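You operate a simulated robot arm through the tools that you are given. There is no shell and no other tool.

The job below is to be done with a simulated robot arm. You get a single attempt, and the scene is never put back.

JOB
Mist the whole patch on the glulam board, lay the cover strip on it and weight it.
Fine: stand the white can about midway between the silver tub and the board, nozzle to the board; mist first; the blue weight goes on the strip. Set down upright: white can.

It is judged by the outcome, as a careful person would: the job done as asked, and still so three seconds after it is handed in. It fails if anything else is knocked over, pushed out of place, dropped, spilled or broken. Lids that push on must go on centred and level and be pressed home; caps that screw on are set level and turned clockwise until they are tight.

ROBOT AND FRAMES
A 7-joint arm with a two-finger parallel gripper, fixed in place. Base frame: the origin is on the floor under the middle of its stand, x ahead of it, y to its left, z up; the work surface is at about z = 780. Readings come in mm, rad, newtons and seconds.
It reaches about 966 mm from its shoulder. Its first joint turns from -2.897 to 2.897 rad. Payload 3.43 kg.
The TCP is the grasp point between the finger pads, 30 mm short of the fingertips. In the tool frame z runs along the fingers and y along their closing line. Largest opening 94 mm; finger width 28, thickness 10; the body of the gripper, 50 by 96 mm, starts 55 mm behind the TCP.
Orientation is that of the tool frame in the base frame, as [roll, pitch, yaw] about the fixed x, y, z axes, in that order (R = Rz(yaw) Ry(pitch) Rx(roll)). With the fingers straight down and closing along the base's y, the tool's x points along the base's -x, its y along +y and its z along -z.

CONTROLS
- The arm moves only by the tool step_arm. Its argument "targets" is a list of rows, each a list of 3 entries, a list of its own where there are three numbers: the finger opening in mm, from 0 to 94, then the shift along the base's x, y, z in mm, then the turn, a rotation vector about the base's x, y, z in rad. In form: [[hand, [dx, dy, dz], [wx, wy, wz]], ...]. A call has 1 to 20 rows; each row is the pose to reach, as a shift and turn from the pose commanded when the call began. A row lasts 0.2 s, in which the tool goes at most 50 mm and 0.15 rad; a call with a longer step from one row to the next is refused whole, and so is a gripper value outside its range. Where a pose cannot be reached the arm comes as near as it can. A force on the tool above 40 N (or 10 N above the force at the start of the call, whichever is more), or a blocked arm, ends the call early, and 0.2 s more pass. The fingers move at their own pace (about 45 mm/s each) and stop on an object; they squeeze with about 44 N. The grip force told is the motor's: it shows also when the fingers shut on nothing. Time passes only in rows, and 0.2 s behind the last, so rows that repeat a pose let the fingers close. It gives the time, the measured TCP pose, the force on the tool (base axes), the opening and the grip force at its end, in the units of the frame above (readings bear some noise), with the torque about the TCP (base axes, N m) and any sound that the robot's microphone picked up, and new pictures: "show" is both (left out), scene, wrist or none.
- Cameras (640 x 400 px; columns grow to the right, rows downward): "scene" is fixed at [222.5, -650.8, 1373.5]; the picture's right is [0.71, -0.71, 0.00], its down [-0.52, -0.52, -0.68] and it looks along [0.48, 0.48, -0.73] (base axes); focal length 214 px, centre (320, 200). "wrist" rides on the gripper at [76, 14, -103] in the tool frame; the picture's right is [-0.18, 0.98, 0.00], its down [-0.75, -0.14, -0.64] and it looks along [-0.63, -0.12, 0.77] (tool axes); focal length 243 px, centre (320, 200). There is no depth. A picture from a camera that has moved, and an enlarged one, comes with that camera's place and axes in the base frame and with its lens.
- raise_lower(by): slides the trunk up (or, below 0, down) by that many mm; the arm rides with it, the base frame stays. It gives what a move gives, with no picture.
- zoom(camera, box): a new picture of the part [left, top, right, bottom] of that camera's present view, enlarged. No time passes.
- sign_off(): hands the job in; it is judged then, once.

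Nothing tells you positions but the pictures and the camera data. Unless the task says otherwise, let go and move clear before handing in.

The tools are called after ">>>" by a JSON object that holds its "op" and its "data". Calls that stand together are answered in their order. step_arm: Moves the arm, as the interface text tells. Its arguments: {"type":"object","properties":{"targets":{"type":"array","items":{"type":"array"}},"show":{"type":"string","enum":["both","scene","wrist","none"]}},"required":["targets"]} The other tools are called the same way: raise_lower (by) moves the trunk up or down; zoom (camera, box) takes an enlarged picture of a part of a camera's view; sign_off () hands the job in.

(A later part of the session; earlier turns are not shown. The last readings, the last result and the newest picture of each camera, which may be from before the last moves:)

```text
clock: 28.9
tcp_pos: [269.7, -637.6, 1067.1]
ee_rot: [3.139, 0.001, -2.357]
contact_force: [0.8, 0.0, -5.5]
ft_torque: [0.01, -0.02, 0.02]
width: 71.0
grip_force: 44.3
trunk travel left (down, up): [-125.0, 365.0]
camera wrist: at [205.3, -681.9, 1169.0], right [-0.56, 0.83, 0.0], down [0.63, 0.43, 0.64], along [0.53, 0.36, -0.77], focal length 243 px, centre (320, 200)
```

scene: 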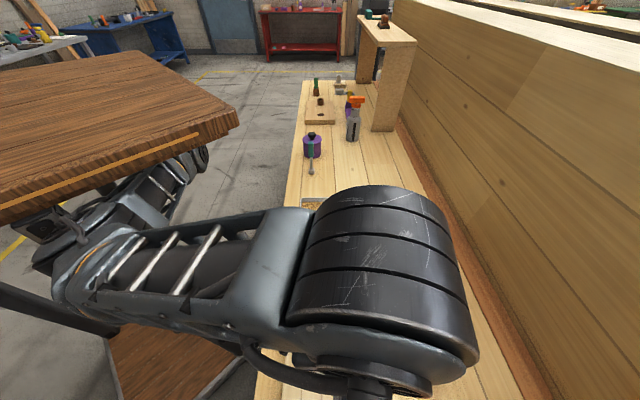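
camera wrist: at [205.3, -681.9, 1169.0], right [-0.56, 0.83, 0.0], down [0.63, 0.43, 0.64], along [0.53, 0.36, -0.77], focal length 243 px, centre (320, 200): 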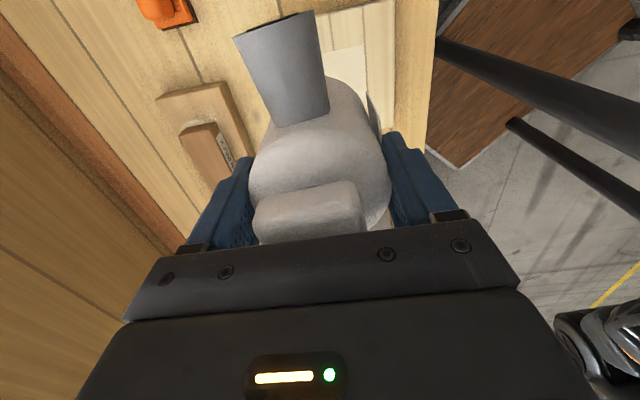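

The patch area is reachable. I'll go back to the midpoint at about (409, -494), aiming the nozzle at the patch, and lower the trunk a little for more margin.

>>> {"op": "step_arm", "data": {"targets": [[40, [28, 15, 0], [0, 0, -0.02]], [40, [56, 40, 0], [0, 0, -0.04]], [40, [84, 70, 0], [0, 0, -0.06]], [40, [110, 105, 0], [0, 0, -0.077]], [40, [130, 130, 0], [0, 0, -0.077]], [40, [139, 144, 0], [0, 0, -0.077]], [40, [139, 144, 0], [0, 0, -0.077]]], "show": "none"}}

>>> {"op": "raise_lower", "data": {"by": -90}}

>>> {"op": "step_arm", "data": {"targets": [[40, [0, 0, -20], [0, 0, 0]], [40, [0, 0, -40], [0, 0, 0]], [40, [0, 0, -40], [0, 0, 0]]]}}

```text
clock: 30.4
tcp_pos: [408.2, -493.9, 1066.0]
ee_rot: [3.14, 0.001, -2.435]
contact_force: [0.5, -0.5, -4.8]
ft_torque: [0.04, -0.01, -0.01]
width: 70.7
grip_force: 44.2
trunk travel left (down, up): [-125.0, 365.0]
```

```text
clock: 31.7
tcp_pos: [411.1, -492.8, 976.4]
ee_rot: [3.139, 0.0, -2.434]
contact_force: [-0.6, 0.3, -4.2]
ft_torque: [0.03, -0.01, 0.01]
width: 71.2
grip_force: 43.9
trunk travel left (down, up): [-35.0, 455.0]
```

```text
clock: 32.5
tcp_pos: [415.5, -493.6, 937.4]
ee_rot: [3.137, -0.003, -2.426]
contact_force: [-0.1, 0.5, -4.7]
ft_torque: [0.03, -0.03, 0.03]
width: 71.0
grip_force: 43.8
trunk travel left (down, up): [-35.0, 455.0]
camera wrist: at [349.7, -533.4, 1038.7], right [-0.51, 0.86, 0.0], down [0.66, 0.39, 0.64], along [0.55, 0.33, -0.77], focal length 243 px, centre (320, 200)
```

scene: 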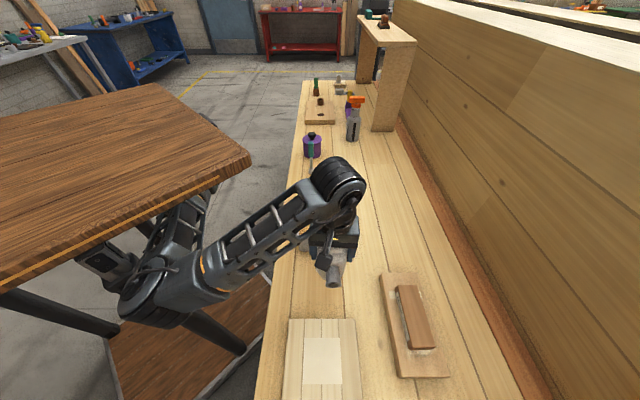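
wrist: 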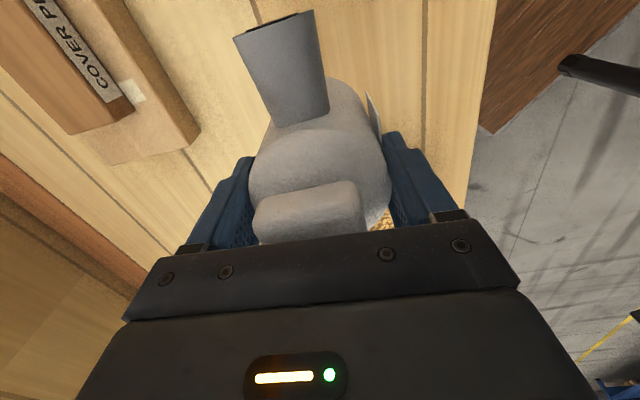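

>>> {"op": "step_arm", "data": {"targets": [[40, [-8, 0, 0], [0, 0, 0]], [40, [-16, 0, 0], [0, 0, 0]], [40, [-16, 0, 0], [0, 0, 0]], [40, [-16, 0, 0], [0, 0, 0]]], "show": "none"}}

```text
clock: 33.5
tcp_pos: [416.0, -492.1, 935.6]
ee_rot: [3.134, -0.007, -2.398]
contact_force: [0.0, 0.7, -4.2]
ft_torque: [-0.01, -0.01, 0.02]
width: 71.0
grip_force: 43.3
trunk travel left (down, up): [-35.0, 455.0]
```

>>> {"op": "step_arm", "data": {"targets": [[40, [16, 0, 0], [0, 0, 0.12]], [40, [10, 0, 0], [0, 0, 0.24]], [40, [5, 0, 0], [0, 0, 0.36]], [40, [0, 0, 0], [0, 0, 0.48]], [40, [0, 0, 0], [0, 0, 0.48]]], "show": "scene"}}

```text
clock: 34.7
tcp_pos: [414.1, -494.0, 934.9]
ee_rot: [3.132, -0.001, -1.921]
contact_force: [0.1, 0.4, -4.7]
ft_torque: [-0.01, 0.01, -0.01]
width: 71.0
grip_force: 44.1
trunk travel left (down, up): [-35.0, 455.0]
```

scene: 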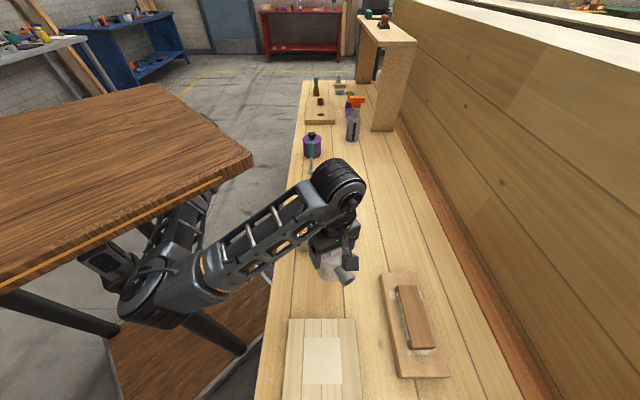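

This is a first-joint limit that gets a bit worse as the hand goes lower. Setting the arm at trunk −150 and then descending with the trunk should keep the good posture, so I'll do that.

>>> {"op": "step_arm", "data": {"targets": [[40, [15, 0, 20], [0, 0, -0.11]], [40, [30, 0, 40], [0, 0, -0.22]], [40, [30, 0, 60], [0, 0, -0.33]], [40, [30, 0, 60], [0, 0, -0.44]], [40, [30, 0, 60], [0, 0, -0.44]]], "show": "none"}}

>>> {"op": "raise_lower", "data": {"by": 90}}

>>> {"op": "step_arm", "data": {"targets": [[40, [0, 0, -30], [0, 0, 0]], [40, [0, 0, -60], [0, 0, 0]], [40, [0, 0, -92], [0, 0, 0]], [40, [0, 0, -92], [0, 0, 0]]], "show": "none"}}

```text
clock: 35.9
tcp_pos: [424.5, -494.5, 996.3]
ee_rot: [3.142, 0.001, -2.396]
contact_force: [-0.1, 0.6, -4.3]
ft_torque: [0.01, -0.01, 0.01]
width: 71.2
grip_force: 43.9
trunk travel left (down, up): [-35.0, 455.0]
```

```text
clock: 37.1
tcp_pos: [423.5, -494.0, 1086.2]
ee_rot: [3.141, 0.002, -2.394]
contact_force: [0.0, -0.3, -4.0]
ft_torque: [0.02, 0.02, -0.02]
width: 71.1
grip_force: 43.6
trunk travel left (down, up): [-125.0, 365.0]
```

```text
clock: 38.1
tcp_pos: [423.2, -494.9, 995.2]
ee_rot: [3.14, 0.001, -2.394]
contact_force: [-0.6, 0.8, -4.4]
ft_torque: [0.03, 0.0, 0.0]
width: 71.2
grip_force: 43.9
trunk travel left (down, up): [-125.0, 365.0]
```

Now I'll ease toward (409, -485) at this trunk height.

>>> {"op": "step_arm", "data": {"targets": [[40, [-7, 5, 0], [0, 0, 0]], [40, [-14, 10, 0], [0, 0, 0]], [40, [-14, 10, 0], [0, 0, 0]], [40, [-14, 10, 0], [0, 0, 0]]], "show": "none"}}

```text
clock: 39.1
tcp_pos: [410.7, -484.1, 994.9]
ee_rot: [3.14, 0.002, -2.395]
contact_force: [0.4, -0.6, -4.4]
ft_torque: [0.01, 0.01, 0.0]
width: 71.3
grip_force: 44.3
trunk travel left (down, up): [-125.0, 365.0]
```

>>> {"op": "raise_lower", "data": {"by": -120}}

>>> {"op": "step_arm", "data": {"targets": [[40, [0, 0, -4], [0, 0, 0]], [40, [0, 0, -7], [0, 0, 0]], [40, [0, 0, -7], [0, 0, 0]]]}}

```text
clock: 40.6
tcp_pos: [421.3, -482.2, 874.3]
ee_rot: [3.139, -0.004, -2.376]
contact_force: [0.2, 0.9, -5.4]
ft_torque: [0.05, -0.03, 0.01]
width: 71.0
grip_force: 44.1
trunk travel left (down, up): [-5.0, 485.0]
```

```text
clock: 41.5
tcp_pos: [422.0, -483.3, 867.3]
ee_rot: [3.14, -0.009, -2.376]
contact_force: [0.3, 0.5, -4.8]
ft_torque: [0.0, -0.06, -0.01]
width: 70.9
grip_force: 44.0
trunk travel left (down, up): [-5.0, 485.0]
camera wrist: at [357.4, -525.6, 970.9], right [-0.55, 0.84, 0.0], down [0.65, 0.42, 0.64], along [0.53, 0.35, -0.77], focal length 243 px, centre (320, 200)
```

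scene: 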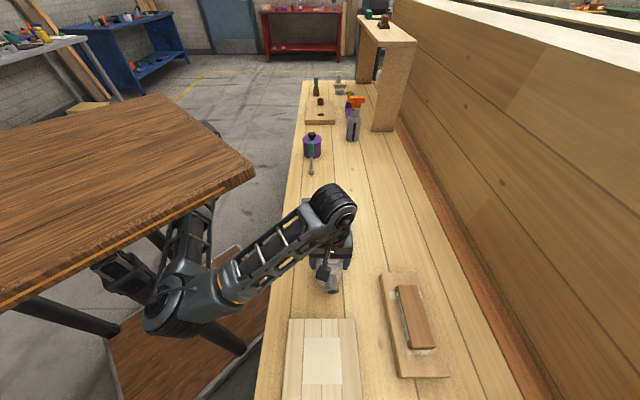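
wrist: 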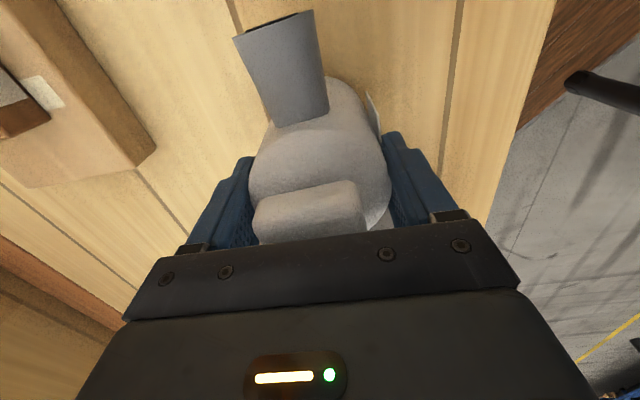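

The trunk's descent pushed the arm sideways. The elbow is rubbing one of the stand's vertical legs, which is what actually limits me. I'll lift the can, move outward, and raise the trunk fully so the arm hangs downward with the elbow clear of the leg.

>>> {"op": "step_arm", "data": {"targets": [[40, [0, 0, 30], [0, 0, 0]], [40, [10, -10, 70], [0, 0, 0]], [40, [30, -30, 100], [0, 0, 0]], [40, [50, -55, 110], [0, 0, 0]], [40, [60, -70, 110], [0, 0, 0]], [40, [60, -70, 110], [0, 0, 0]]], "show": "none"}}

>>> {"op": "raise_lower", "data": {"by": 240}}

>>> {"op": "step_arm", "data": {"targets": [[40, [0, 0, -45], [0, 0, 0]], [40, [0, 0, -90], [0, 0, 0]], [40, [0, 0, -135], [0, 0, 0]], [40, [0, 0, -180], [0, 0, 0]], [40, [0, 0, -225], [0, 0, 0]], [40, [0, 0, -225], [0, 0, 0]]], "show": "scene"}}

```text
clock: 42.9
tcp_pos: [468.9, -552.5, 977.1]
ee_rot: [3.138, 0.002, -2.393]
contact_force: [0.6, -0.3, -4.8]
ft_torque: [0.05, 0.0, 0.0]
width: 71.0
grip_force: 43.7
trunk travel left (down, up): [-5.0, 485.0]
```

```text
clock: 45.4
tcp_pos: [469.2, -553.6, 1219.2]
ee_rot: [3.139, 0.002, -2.394]
contact_force: [0.3, -1.1, -4.6]
ft_torque: [0.01, -0.02, 0.0]
width: 70.9
grip_force: 43.9
trunk travel left (down, up): [-245.0, 245.0]
```

```text
clock: 46.8
tcp_pos: [469.2, -552.3, 994.3]
ee_rot: [-3.142, 0.003, -2.393]
contact_force: [-0.2, 0.1, -5.8]
ft_torque: [0.02, 0.02, -0.01]
width: 71.3
grip_force: 44.2
trunk travel left (down, up): [-245.0, 245.0]
```

scene: 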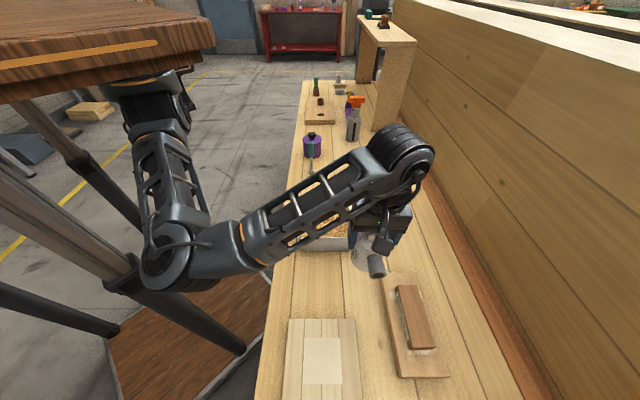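

>>> {"op": "raise_lower", "data": {"by": 240}}

>>> {"op": "step_arm", "data": {"targets": [[40, [0, 0, -45], [0, 0, 0]], [40, [0, 0, -90], [0, 0, 0]], [40, [0, 0, -135], [0, 0, 0]], [40, [0, 0, -180], [0, 0, 0]], [40, [0, 0, -225], [0, 0, 0]], [40, [0, 0, -265], [0, 0, 0]], [40, [0, 0, -300], [0, 0, 0]], [40, [0, 0, -325], [0, 0, 0]], [40, [0, 0, -325], [0, 0, 0]]], "show": "scene"}}

```text
clock: 49.2
tcp_pos: [469.6, -552.0, 1233.9]
ee_rot: [3.14, 0.001, -2.394]
contact_force: [0.1, 0.2, -4.4]
ft_torque: [0.01, -0.03, 0.01]
width: 70.6
grip_force: 44.0
trunk travel left (down, up): [-485.0, 5.0]
```

```text
clock: 51.2
tcp_pos: [469.5, -554.4, 911.3]
ee_rot: [3.138, 0.003, -2.395]
contact_force: [-0.1, -0.9, -4.7]
ft_torque: [0.05, -0.02, 0.03]
width: 70.9
grip_force: 43.9
trunk travel left (down, up): [-485.0, 5.0]
```

scene: 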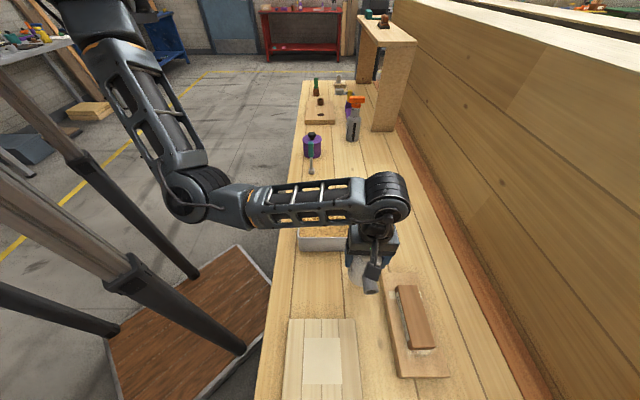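

The elbow is now well clear of the legs. I'll move the can in to the midpoint (397, -490).

>>> {"op": "step_arm", "data": {"targets": [[40, [-18, 16, 0], [0, 0, 0.01]], [40, [-36, 32, 0], [0, 0, 0.01]], [40, [-54, 48, 0], [0, 0, 0.01]], [40, [-73, 64, 0], [0, 0, 0.01]], [40, [-73, 64, 0], [0, 0, 0.01]]]}}

```text
clock: 52.5
tcp_pos: [395.9, -487.7, 909.8]
ee_rot: [3.141, 0.002, -2.385]
contact_force: [-0.9, -0.2, -4.4]
ft_torque: [0.02, 0.01, -0.03]
width: 70.9
grip_force: 43.9
trunk travel left (down, up): [-485.0, 5.0]
camera wrist: at [330.9, -530.4, 1010.7], right [-0.54, 0.84, 0.0], down [0.64, 0.41, 0.64], along [0.54, 0.35, -0.77], focal length 243 px, centre (320, 200)
```

scene: 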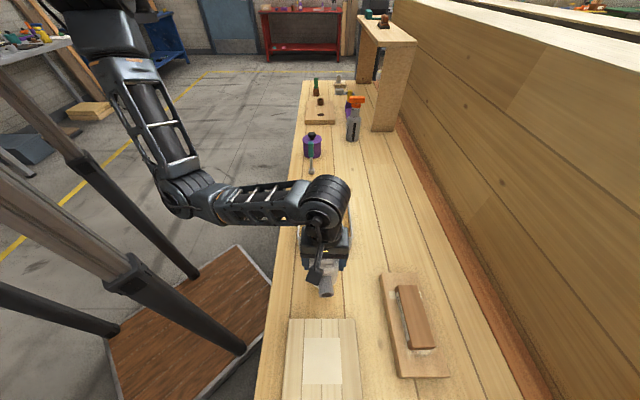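
wrist: 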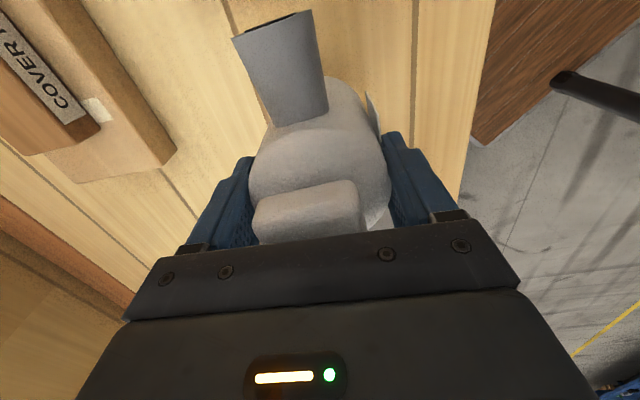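

Exactly in place. Now lowering to the bench gently.

>>> {"op": "step_arm", "data": {"targets": [[40, [0, -1, -20], [0, 0, 0]], [40, [0, -1, -36], [0, 0, 0]], [40, [0, -1, -42], [0, 0, 0]], [40, [0, -1, -44], [0, 0, 0]], [40, [0, -1, -44], [0, 0, 0]]], "show": "scene"}}

```text
clock: 53.6
tcp_pos: [397.2, -489.4, 865.4]
ee_rot: [3.141, 0.001, -2.382]
contact_force: [0.7, 1.3, 1.3]
ft_torque: [-0.02, 0.1, -0.04]
width: 71.1
grip_force: 44.1
trunk travel left (down, up): [-485.0, 5.0]
```

scene: 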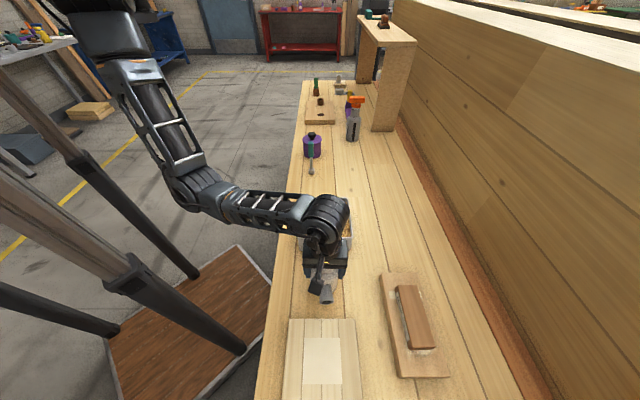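

The can now rests on the bench (the force went from −4.5 to +1.3 N). I'll release and rise straight up.

>>> {"op": "step_arm", "data": {"targets": [[80, [0, 0, 0], [0, 0, 0]], [94, [0, 0, 0], [0, 0, 0]], [94, [0, 0, 0], [0, 0, 0]]], "show": "wrist"}}

>>> {"op": "step_arm", "data": {"targets": [[94, [0, 0, 20], [0, 0, 0]], [94, [0, 0, 50], [0, 0, 0]], [94, [0, 0, 90], [0, 0, 0]], [94, [0, 0, 120], [0, 0, 0]], [94, [0, 0, 120], [0, 0, 0]]]}}

```text
clock: 54.5
tcp_pos: [396.2, -489.6, 865.0]
ee_rot: [3.139, 0.003, -2.383]
contact_force: [0.0, 0.3, 0.2]
ft_torque: [0.01, -0.02, 0.02]
width: 93.8
grip_force: 0.0
trunk travel left (down, up): [-485.0, 5.0]
camera wrist: at [331.2, -532.5, 966.7], right [-0.54, 0.84, 0.0], down [0.64, 0.41, 0.64], along [0.54, 0.35, -0.77], focal length 243 px, centre (320, 200)
```

wrist: 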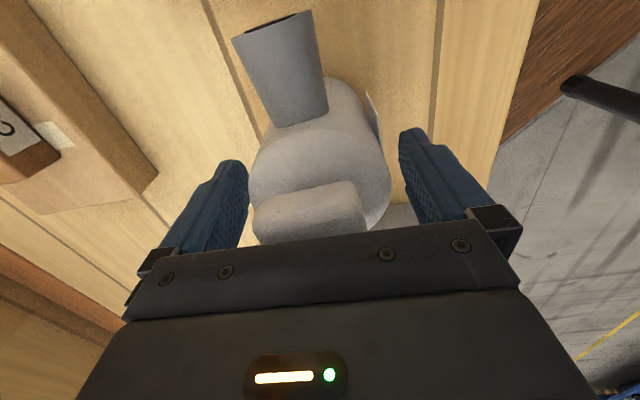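

```text
clock: 55.6
tcp_pos: [395.8, -492.0, 983.5]
ee_rot: [3.141, 0.001, -2.386]
contact_force: [-0.1, 0.5, -0.1]
ft_torque: [0.01, -0.03, 0.02]
width: 94.0
grip_force: 0.1
trunk travel left (down, up): [-485.0, 5.0]
camera wrist: at [330.7, -533.6, 1085.6], right [-0.54, 0.84, 0.0], down [0.64, 0.41, 0.64], along [0.54, 0.35, -0.77], focal length 243 px, centre (320, 200)
```

scene: 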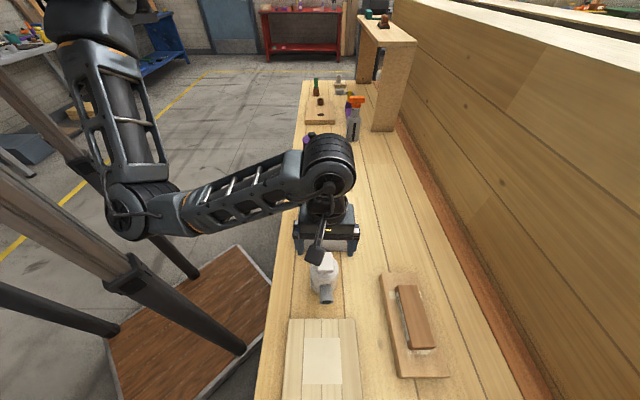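
wrist: 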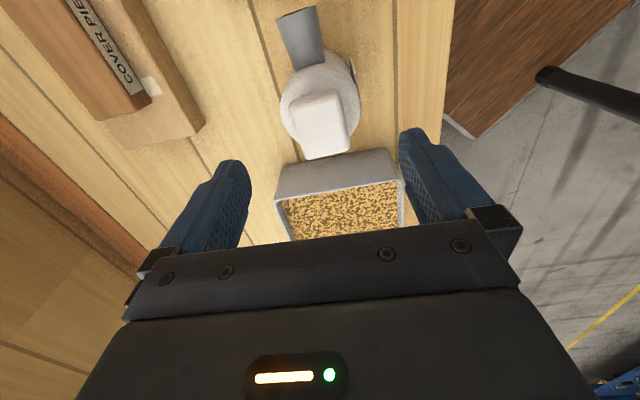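

The can stands upright with its nozzle toward the board. Now I'll close the fingers and come down onto the white pad to press it.

>>> {"op": "step_arm", "data": {"targets": [[0, [0, 0, 0], [0, 0, 0]], [0, [0, 0, 0], [0, 0, 0]], [0, [0, 0, 0], [0, 0, 0]], [0, [0, 0, 0], [0, 0, 0]], [0, [0, 0, 0], [0, 0, 0]], [0, [0, 2, -20], [0, 0, 0]], [0, [0, 2, -36], [0, 0, 0]], [0, [0, 2, -40], [0, 0, 0]]]}}

>>> {"op": "zoom", "data": {"camera": "wrist", "box": [220, 50, 420, 240]}}

```text
clock: 57.5
tcp_pos: [394.8, -488.9, 944.3]
ee_rot: [3.14, 0.002, -2.383]
contact_force: [0.2, 0.2, 0.4]
ft_torque: [-0.02, -0.01, -0.01]
width: 0.0
grip_force: 33.0
trunk travel left (down, up): [-485.0, 5.0]
camera wrist: at [330.4, -531.7, 1046.1], right [-0.54, 0.84, 0.0], down [0.64, 0.41, 0.64], along [0.54, 0.35, -0.77], focal length 243 px, centre (320, 200)
```

scene: 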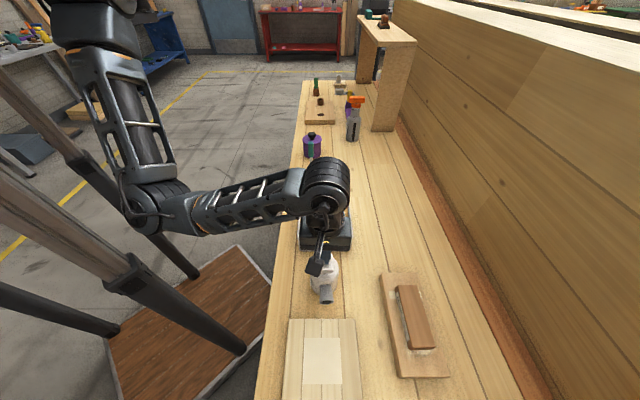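
wrist: 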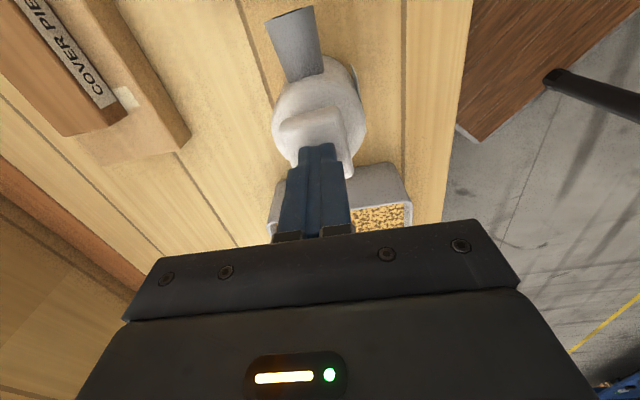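

```text
2.11 times, centred on (320, 145) of wrist
camera zoom: at [330.4, -531.7, 1046.1], right [-0.54, 0.84, 0.0], down [0.64, 0.41, 0.64], along [0.54, 0.35, -0.77], focal length 511 px, centre (320, 316)
```

zoom: 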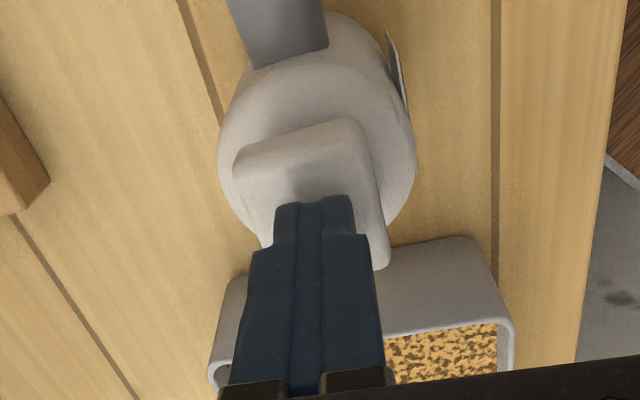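

Fingertips are over the pad centre. I'll press slowly in small steps.

>>> {"op": "step_arm", "data": {"targets": [[0, [0, 0, -3], [0, 0, 0]], [0, [0, 0, -5], [0, 0, 0]], [0, [0, 0, -7], [0, 0, 0]], [0, [0, 0, -9], [0, 0, 0]]]}}

```text
clock: 58.5
tcp_pos: [396.3, -487.1, 935.0]
ee_rot: [3.14, 0.001, -2.384]
contact_force: [0.6, -1.5, 2.2]
ft_torque: [-0.05, -0.02, -0.01]
width: 0.4
grip_force: 32.9
trunk travel left (down, up): [-485.0, 5.0]
heard: click
camera wrist: at [331.0, -530.2, 1037.4], right [-0.54, 0.84, 0.0], down [0.64, 0.41, 0.64], along [0.54, 0.35, -0.77], focal length 243 px, centre (320, 200)
```

scene: 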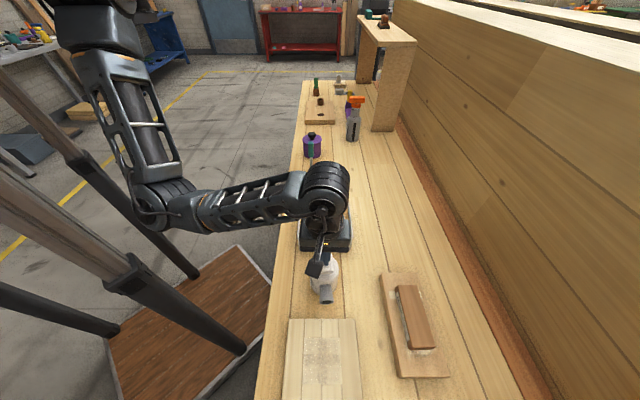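
wrist: 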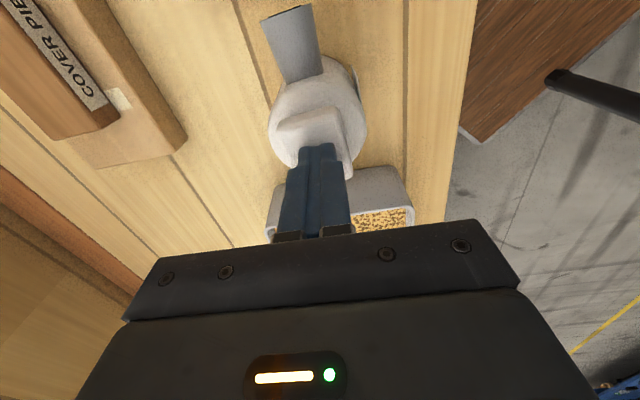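

A click was heard and the patch has changed colour. Let me zoom in to check how much of it is misted.

>>> {"op": "zoom", "data": {"camera": "scene", "box": [270, 300, 390, 400]}}

>>> {"op": "zoom", "data": {"camera": "scene", "box": [280, 240, 400, 320]}}

```text
4.00 times, centred on (330, 350) of scene
camera zoom: at [222.5, -650.8, 1373.5], right [0.71, -0.71, 0.0], down [-0.52, -0.52, -0.68], along [0.48, 0.48, -0.73], focal length 858 px, centre (280, -400)
```

zoom: 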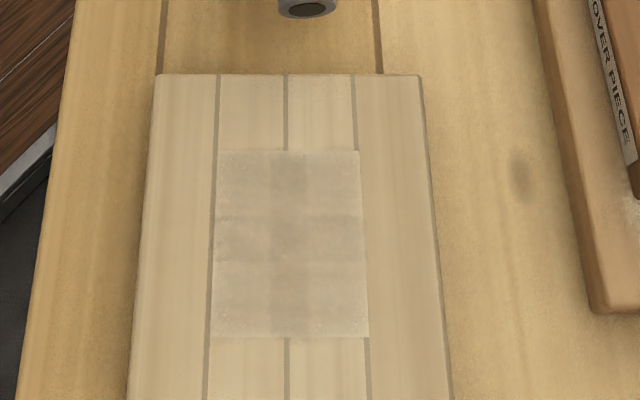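

```text
5.00 times, centred on (340, 280) of scene
camera zoom: at [222.5, -650.8, 1373.5], right [0.71, -0.71, 0.0], down [-0.52, -0.52, -0.68], along [0.48, 0.48, -0.73], focal length 1072 px, centre (220, -200)
```

zoom: 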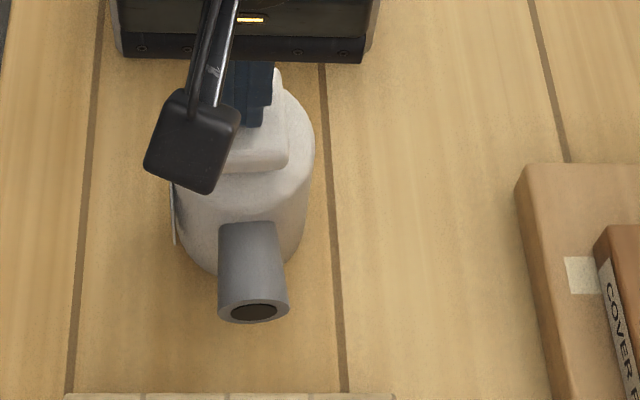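

The patch is darkening in a cell pattern, with the near edge lighter. I'll keep the pad held down a bit longer and see whether it keeps misting.

>>> {"op": "step_arm", "data": {"targets": [[0, [0, 0, 0], [0, 0, 0]], [0, [0, 0, 0], [0, 0, 0]], [0, [0, 0, 0], [0, 0, 0]], [0, [0, 0, 0], [0, 0, 0]]], "show": "none"}}

>>> {"op": "zoom", "data": {"camera": "scene", "box": [270, 300, 390, 400]}}

```text
clock: 59.5
tcp_pos: [395.2, -486.8, 935.4]
ee_rot: [3.14, 0.001, -2.384]
contact_force: [-0.8, -0.5, 2.3]
ft_torque: [-0.07, 0.03, 0.05]
width: 0.1
grip_force: 33.5
trunk travel left (down, up): [-485.0, 5.0]
```

```text
4.00 times, centred on (330, 350) of scene
camera zoom: at [222.5, -650.8, 1373.5], right [0.71, -0.71, 0.0], down [-0.52, -0.52, -0.68], along [0.48, 0.48, -0.73], focal length 858 px, centre (280, -400)
```

zoom: 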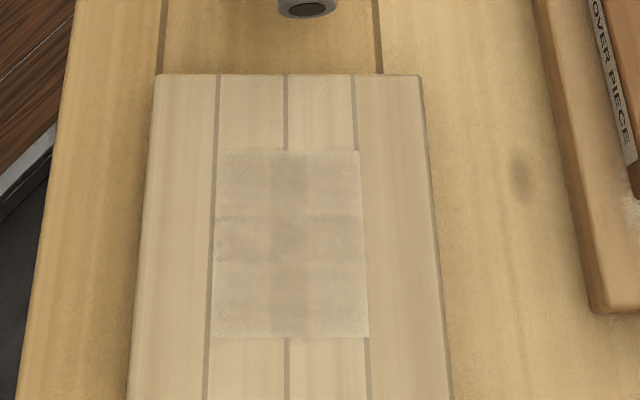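

One puff per press. I'll let the pad rise and press again, comparing the patch afterwards.

>>> {"op": "step_arm", "data": {"targets": [[0, [0, 0, 6], [0, 0, 0]], [0, [0, 0, 12], [0, 0, 0]], [0, [0, 0, 12], [0, 0, 0]], [0, [0, 0, 6], [0, 0, 0]], [0, [0, 0, 2], [0, 0, 0]], [0, [0, 0, 0], [0, 0, 0]], [0, [0, 0, -1], [0, 0, 0]]], "show": "none"}}

>>> {"op": "zoom", "data": {"camera": "scene", "box": [270, 300, 390, 400]}}

```text
clock: 61.0
tcp_pos: [396.1, -487.1, 934.3]
ee_rot: [3.14, 0.002, -2.387]
contact_force: [0.2, 0.0, 1.9]
ft_torque: [0.01, 0.02, -0.09]
width: 0.0
grip_force: 33.0
trunk travel left (down, up): [-485.0, 5.0]
heard: click
```

```text
4.00 times, centred on (330, 350) of scene
camera zoom: at [222.5, -650.8, 1373.5], right [0.71, -0.71, 0.0], down [-0.52, -0.52, -0.68], along [0.48, 0.48, -0.73], focal length 858 px, centre (280, -400)
```

zoom: 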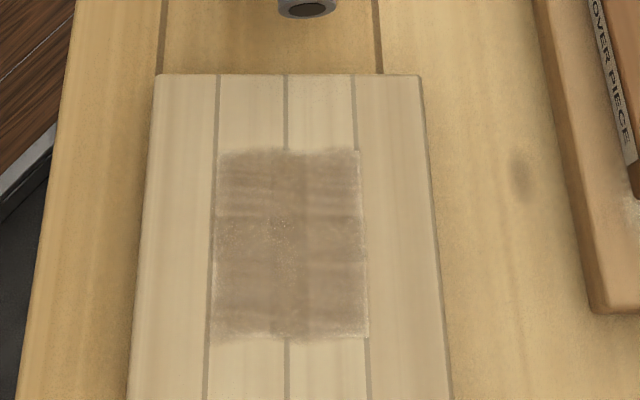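

>>> {"op": "zoom", "data": {"camera": "scene", "box": [296, 330, 352, 390]}}

```text
6.67 times, centred on (324, 360) of scene
camera zoom: at [222.5, -650.8, 1373.5], right [0.71, -0.71, 0.0], down [-0.52, -0.52, -0.68], along [0.48, 0.48, -0.73], focal length 1430 px, centre (293, -867)
```

zoom: 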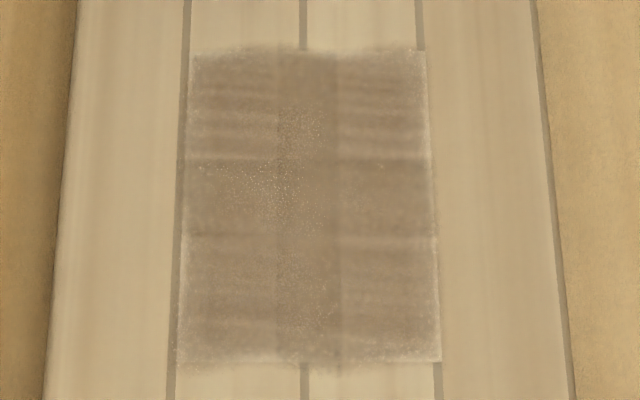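

Two puffs have dampened the whole patch, with edges and corners a bit lighter. One more puff should even it out.

>>> {"op": "step_arm", "data": {"targets": [[0, [0, 0, 6], [0, 0, 0]], [0, [0, 0, 12], [0, 0, 0]], [0, [0, 0, 12], [0, 0, 0]], [0, [0, 0, 6], [0, 0, 0]], [0, [0, 0, 2], [0, 0, 0]], [0, [0, 0, 0], [0, 0, 0]]], "show": "none"}}

>>> {"op": "zoom", "data": {"camera": "scene", "box": [296, 330, 352, 390]}}

>>> {"op": "zoom", "data": {"camera": "scene", "box": [270, 300, 390, 400]}}

```text
clock: 62.5
tcp_pos: [396.7, -487.2, 934.7]
ee_rot: [3.141, 0.002, -2.383]
contact_force: [0.9, -0.6, 2.1]
ft_torque: [-0.02, 0.0, 0.03]
width: 0.0
grip_force: 32.9
trunk travel left (down, up): [-485.0, 5.0]
heard: click
```

```text
6.67 times, centred on (324, 360) of scene
camera zoom: at [222.5, -650.8, 1373.5], right [0.71, -0.71, 0.0], down [-0.52, -0.52, -0.68], along [0.48, 0.48, -0.73], focal length 1430 px, centre (293, -867)
```

zoom: 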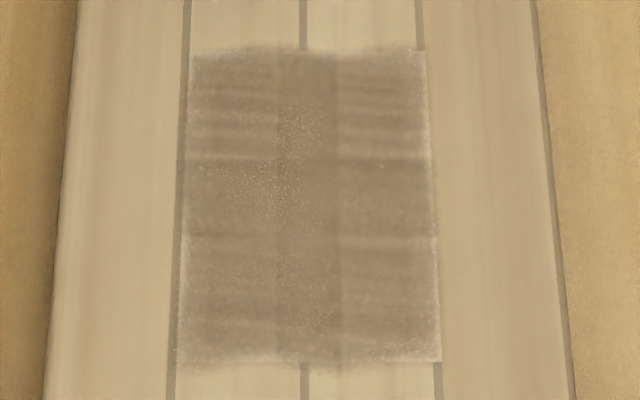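

```text
4.00 times, centred on (330, 350) of scene
camera zoom: at [222.5, -650.8, 1373.5], right [0.71, -0.71, 0.0], down [-0.52, -0.52, -0.68], along [0.48, 0.48, -0.73], focal length 858 px, centre (280, -400)
```

zoom: 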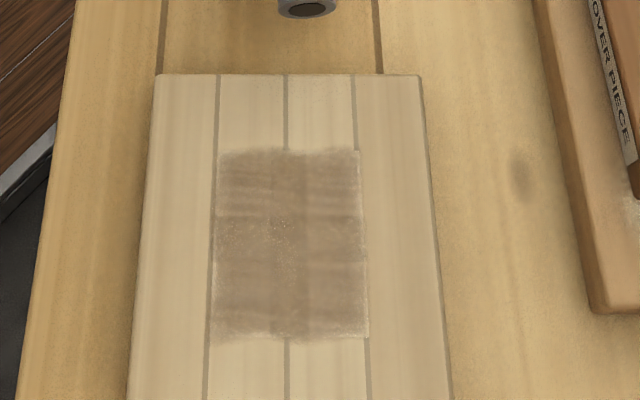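

The third puff made no visible change, so the patch is saturated and evenly misted. Next I'll lift off, go over to the cover strip and look at it closely.

>>> {"op": "step_arm", "data": {"targets": [[0, [0, 0, 30], [0, 0, 0]], [0, [0, 0, 75], [0, 0, 0]], [0, [5, -20, 115], [0, 0, 0.028]], [0, [25, -55, 140], [0, 0, 0.028]], [20, [42, -95, 165], [0, 0, 0.028]], [40, [57, -135, 190], [0, 0, 0.028]], [60, [70, -175, 215], [0, 0, 0.028]], [80, [82, -213, 215], [0, 0, 0.028]], [94, [82, -213, 215], [0, 0, 0.028]]], "show": "scene"}}

>>> {"op": "raise_lower", "data": {"by": -160}}

>>> {"op": "step_arm", "data": {"targets": [[94, [0, 0, 0], [0, 0, 0]]]}}

```text
refused: row 5 steps farther than a row can; nothing moved
```

```text
clock: 62.9
tcp_pos: [396.7, -487.7, 933.0]
ee_rot: [-3.13, -0.003, -2.38]
contact_force: [0.9, 30.9, 138.5]
ft_torque: [2.06, 0.03, -0.56]
width: 0.1
grip_force: 33.6
trunk travel left (down, up): [-475.0, 15.0]
stopped: the force on the tool passed its limit at 148 N (the readings are from after the stop); the commanded pose is now the measured one
```

```text
clock: 63.3
tcp_pos: [396.8, -490.3, 933.3]
ee_rot: [-3.127, -0.006, -2.382]
contact_force: [12.3, -8.1, 99.8]
ft_torque: [0.56, -0.08, -0.07]
width: 22.0
grip_force: 0.0
trunk travel left (down, up): [-475.0, 15.0]
camera wrist: at [330.9, -530.9, 1035.3], right [-0.54, 0.84, -0.02], down [0.64, 0.43, 0.64], along [0.54, 0.34, -0.77], focal length 243 px, centre (320, 200)
```

scene: 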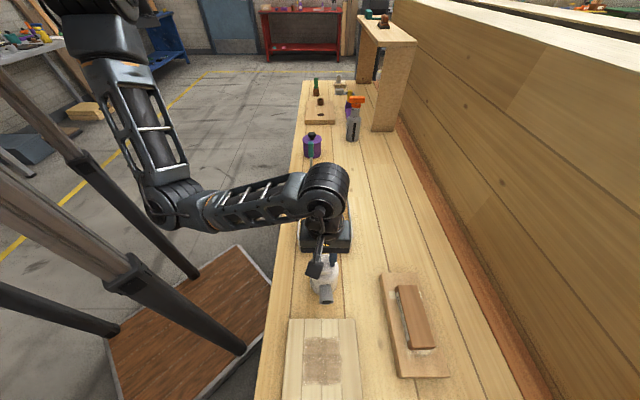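
wrist: 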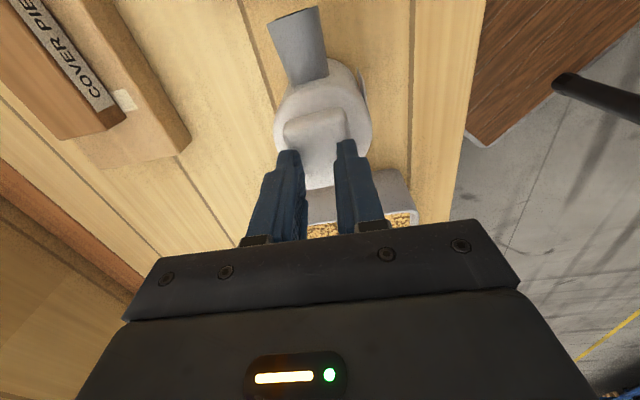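

That was my mistake: the move was refused but the trunk still came down, pressing hard on the can. I'll lift off straight away and check the can for damage, and I won't chain dependent moves again.

>>> {"op": "step_arm", "data": {"targets": [[22, [0, 0, 20], [0, 0, 0]], [22, [0, 0, 50], [0, 0, 0]], [22, [0, 0, 90], [0, 0, 0]], [22, [0, 0, 120], [0, 0, 0]]]}}

```text
clock: 64.4
tcp_pos: [440.7, -439.4, 992.6]
ee_rot: [3.115, 0.175, -2.371]
contact_force: [-1.1, 0.9, -0.3]
ft_torque: [-0.01, 0.0, -0.01]
width: 22.0
grip_force: 0.0
trunk travel left (down, up): [-475.0, 15.0]
stopped in row 4: the arm was blocked; the commanded pose is now the measured one
camera wrist: at [366.7, -495.5, 1079.2], right [-0.56, 0.83, 0.06], down [0.56, 0.33, 0.76], along [0.61, 0.46, -0.65], focal length 243 px, centre (320, 200)
```

scene: 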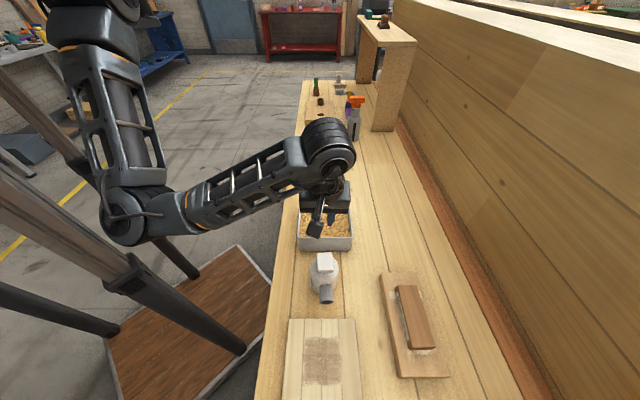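
wrist: 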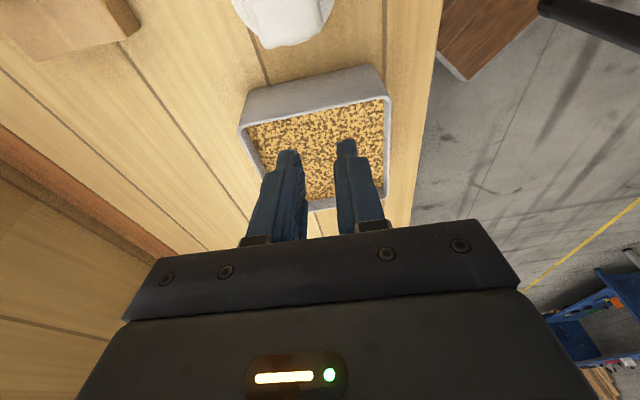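

>>> {"op": "zoom", "data": {"camera": "scene", "box": [280, 230, 400, 320]}}

>>> {"op": "zoom", "data": {"camera": "scene", "box": [60, 100, 380, 300]}}

```text
4.44 times, centred on (340, 275) of scene
camera zoom: at [222.5, -650.8, 1373.5], right [0.71, -0.71, 0.0], down [-0.52, -0.52, -0.68], along [0.48, 0.48, -0.73], focal length 953 px, centre (231, -133)
```

zoom: 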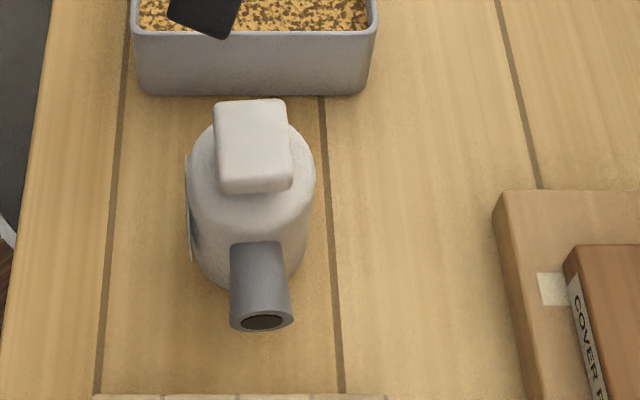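

```text
2.00 times, centred on (220, 200) of scene
camera zoom: at [222.5, -650.8, 1373.5], right [0.71, -0.71, 0.0], down [-0.52, -0.52, -0.68], along [0.48, 0.48, -0.73], focal length 429 px, centre (520, 200)
```

zoom: 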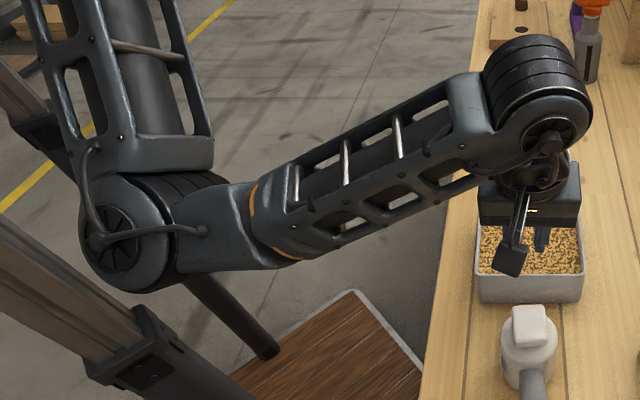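

The can is unmoved and upright, and the patch is intact. The elbow is leaning on the stand leg, so I'll move the hand outward and level it.

>>> {"op": "step_arm", "data": {"targets": [[22, [15, -20, 5], [-0.035, 0.027, 0]], [22, [30, -40, 10], [-0.07, 0.053, 0]], [22, [45, -60, 15], [-0.105, 0.08, 0]], [22, [55, -80, 20], [-0.141, 0.107, 0.015]], [22, [60, -100, 20], [-0.141, 0.107, 0.015]], [22, [60, -100, 20], [-0.141, 0.107, 0.015]]]}}

```text
clock: 65.8
tcp_pos: [500.4, -537.3, 1013.1]
ee_rot: [3.141, -0.003, -2.356]
contact_force: [0.0, 0.9, 0.2]
ft_torque: [-0.01, 0.02, 0.04]
width: 21.8
grip_force: 0.1
trunk travel left (down, up): [-475.0, 15.0]
camera wrist: at [436.6, -582.3, 1114.8], right [-0.56, 0.83, 0.0], down [0.63, 0.43, 0.64], along [0.53, 0.36, -0.77], focal length 243 px, centre (320, 200)
```

scene: 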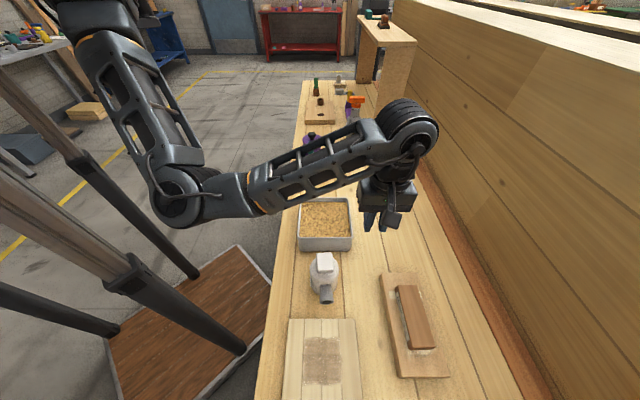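
wrist: 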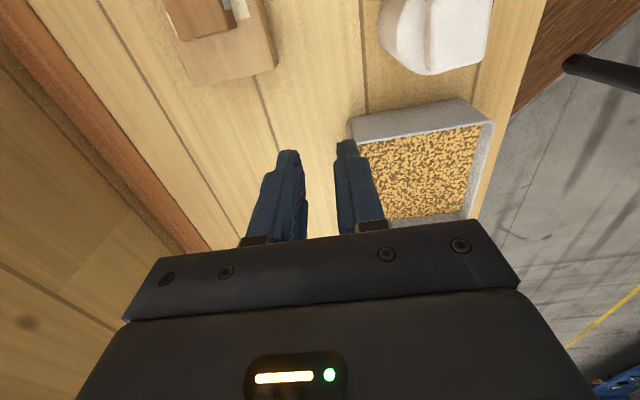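

Recovered cleanly, with everything still in place. Now moving over the strip at about (478, -700).

>>> {"op": "step_arm", "data": {"targets": [[40, [-4, -35, 10], [0, 0, 0]], [60, [-9, -75, 20], [0, 0, 0]], [80, [-15, -115, 30], [0, 0, 0]], [94, [-22, -155, 37], [0, 0, 0]], [94, [-22, -163, 37], [0, 0, 0]], [94, [-22, -163, 37], [0, 0, 0]]]}}

```text
clock: 67.2
tcp_pos: [477.8, -703.9, 1049.2]
ee_rot: [3.141, -0.002, -2.355]
contact_force: [0.0, -0.6, 0.9]
ft_torque: [0.01, -0.01, 0.0]
width: 94.1
grip_force: 0.1
trunk travel left (down, up): [-475.0, 15.0]
camera wrist: at [414.7, -747.6, 1150.7], right [-0.56, 0.83, 0.0], down [0.63, 0.43, 0.64], along [0.53, 0.36, -0.77], focal length 243 px, centre (320, 200)
```

scene: 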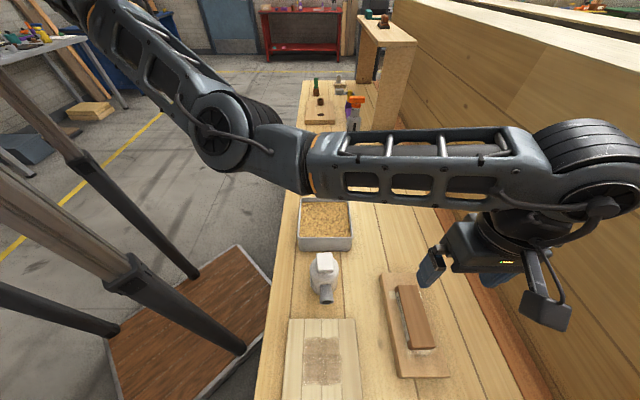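
wrist: 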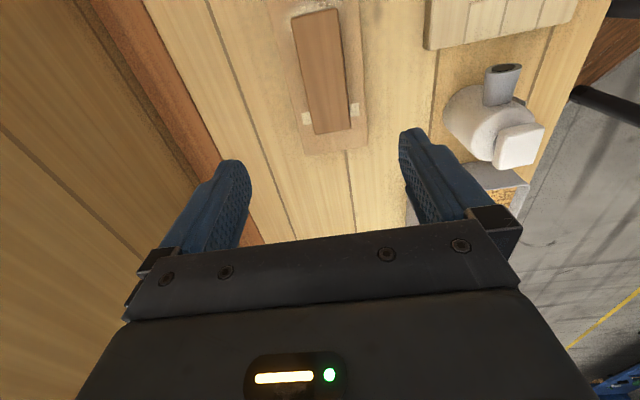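

>>> {"op": "zoom", "data": {"camera": "wrist", "box": [240, 0, 400, 170]}}

>>> {"op": "zoom", "data": {"camera": "scene", "box": [370, 260, 460, 390]}}

>>> {"op": "zoom", "data": {"camera": "wrist", "box": [420, 40, 580, 200]}}

```text
2.35 times, centred on (320, 85) of wrist
camera zoom: at [414.7, -747.6, 1150.7], right [-0.56, 0.83, 0.0], down [0.63, 0.43, 0.64], along [0.53, 0.36, -0.77], focal length 571 px, centre (320, 471)
```

zoom: 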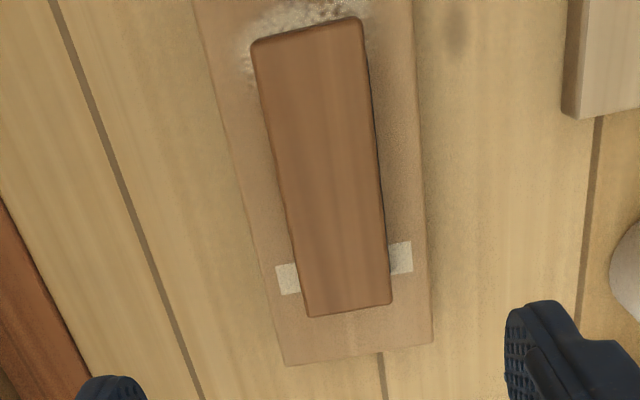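

```text
3.08 times, centred on (415, 325) of scene
camera zoom: at [222.5, -650.8, 1373.5], right [0.71, -0.71, 0.0], down [-0.52, -0.52, -0.68], along [0.48, 0.48, -0.73], focal length 660 px, centre (28, -185)
```

zoom: 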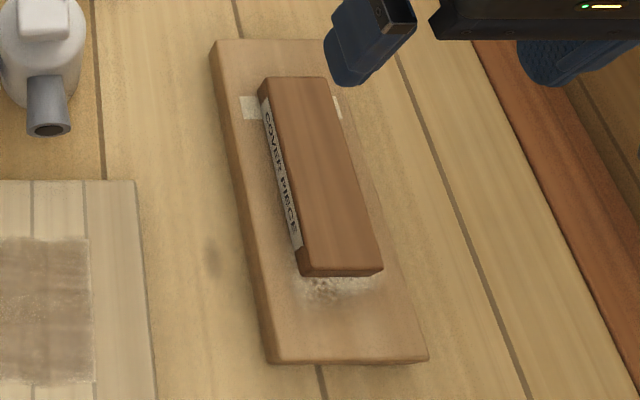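

```text
2.50 times, centred on (500, 120) of wrist
camera zoom: at [414.7, -747.6, 1150.7], right [-0.56, 0.83, 0.0], down [0.63, 0.43, 0.64], along [0.53, 0.36, -0.77], focal length 606 px, centre (-130, 400)
```

zoom: 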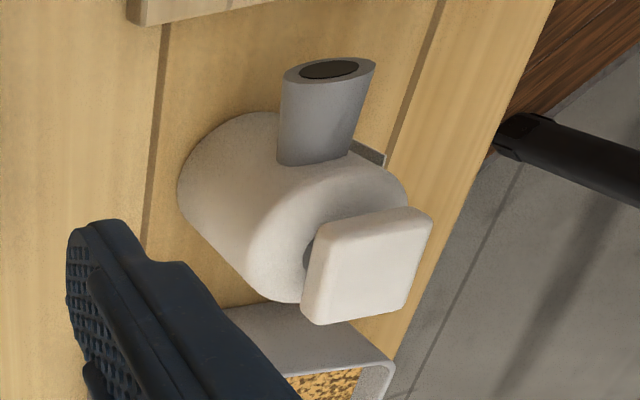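

The strip's top spans roughly s −224…−95, w 807…855 (bench axes), centred near (475, -700), with its top at about z = 838 on a plank about 25 mm thick. I'll raise the hand, then lower the trunk for reach, one step at a time.

>>> {"op": "step_arm", "data": {"targets": [[94, [-2, 3, 30], [0, 0, 0]], [94, [-2, 3, 60], [0, 0, 0]], [94, [-2, 3, 60], [0, 0, 0]]], "show": "none"}}

```text
clock: 68.0
tcp_pos: [475.8, -699.6, 1108.5]
ee_rot: [3.139, 0.0, -2.355]
contact_force: [0.5, -0.1, 0.0]
ft_torque: [-0.03, 0.04, -0.01]
width: 94.1
grip_force: 0.2
trunk travel left (down, up): [-475.0, 15.0]
```

>>> {"op": "raise_lower", "data": {"by": -150}}

```text
clock: 69.8
tcp_pos: [475.9, -700.3, 958.6]
ee_rot: [-3.141, -0.003, -2.357]
contact_force: [-0.5, 0.1, 0.2]
ft_torque: [0.01, 0.05, -0.03]
width: 94.2
grip_force: 0.0
trunk travel left (down, up): [-325.0, 165.0]
```

>>> {"op": "step_arm", "data": {"targets": [[94, [0, 0, -35], [0, 0, 0]], [94, [0, 0, -65], [0, 0, 0]], [94, [0, 0, -78], [0, 0, 0]], [94, [0, 0, -78], [0, 0, 0]]]}}

```text
clock: 70.8
tcp_pos: [475.1, -700.1, 879.6]
ee_rot: [-3.142, -0.002, -2.356]
contact_force: [-0.2, 0.2, -0.2]
ft_torque: [0.0, -0.02, -0.01]
width: 94.3
grip_force: 0.1
trunk travel left (down, up): [-325.0, 165.0]
camera wrist: at [412.2, -744.3, 981.4], right [-0.56, 0.83, 0.0], down [0.63, 0.43, 0.64], along [0.53, 0.36, -0.77], focal length 243 px, centre (320, 200)
```

scene: 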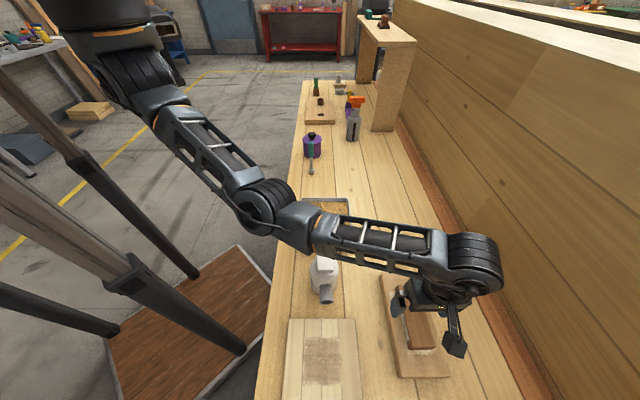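
wrist: 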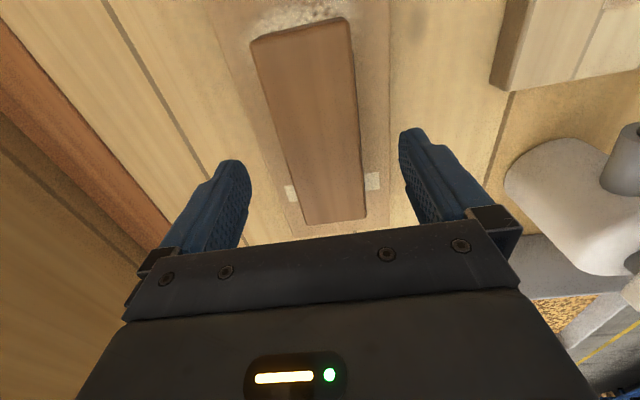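

The strip is centred between the fingers and the forearm clears the can. Descending to grip height (tips about 5 mm above the plank).

>>> {"op": "step_arm", "data": {"targets": [[94, [0, 0, -15], [0, 0, 0]], [94, [0, 0, -30], [0, 0, 0]], [94, [0, 0, -38], [0, 0, 0]], [94, [0, 0, -38], [0, 0, 0]]]}}

```text
clock: 71.8
tcp_pos: [475.0, -699.0, 847.0]
ee_rot: [-3.139, -0.001, -2.356]
contact_force: [0.0, 7.0, 23.2]
ft_torque: [1.22, 0.59, -0.34]
width: 93.8
grip_force: 0.1
trunk travel left (down, up): [-325.0, 165.0]
camera wrist: at [411.4, -743.5, 947.2], right [-0.56, 0.83, 0.0], down [0.63, 0.43, 0.64], along [0.53, 0.36, -0.77], focal length 243 px, centre (320, 200)
```

scene: 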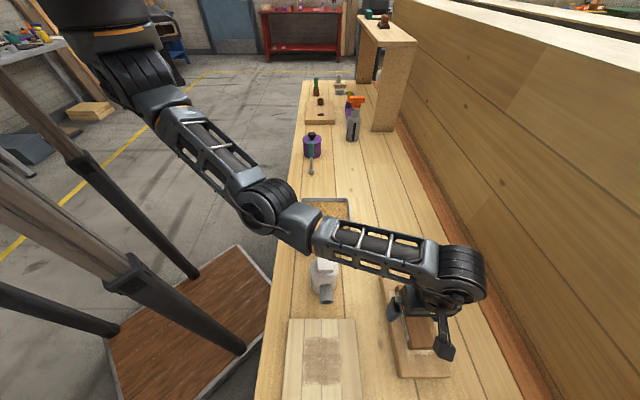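
wrist: 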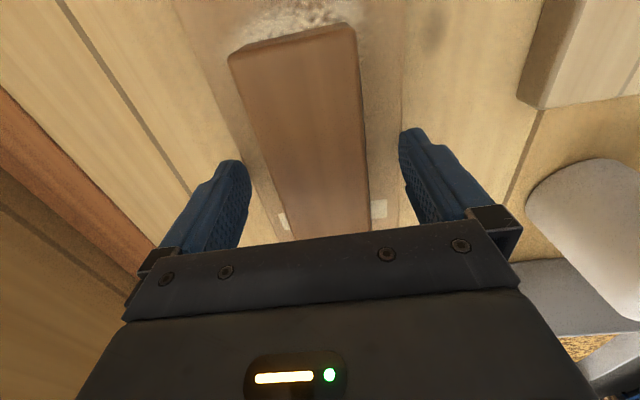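

A fingertip has touched the plank at about z = 817, so the plank is a bit thicker than I judged. I'll back off a few mm and close there.

>>> {"op": "step_arm", "data": {"targets": [[94, [0, 0, 9], [0, 0, 0]], [94, [0, 0, 9], [0, 0, 0]]], "show": "none"}}

```text
clock: 72.3
tcp_pos: [475.1, -700.1, 852.2]
ee_rot: [3.14, -0.001, -2.356]
contact_force: [-0.7, 0.5, 0.0]
ft_torque: [-0.01, 0.01, 0.02]
width: 93.9
grip_force: 0.0
trunk travel left (down, up): [-325.0, 165.0]
```

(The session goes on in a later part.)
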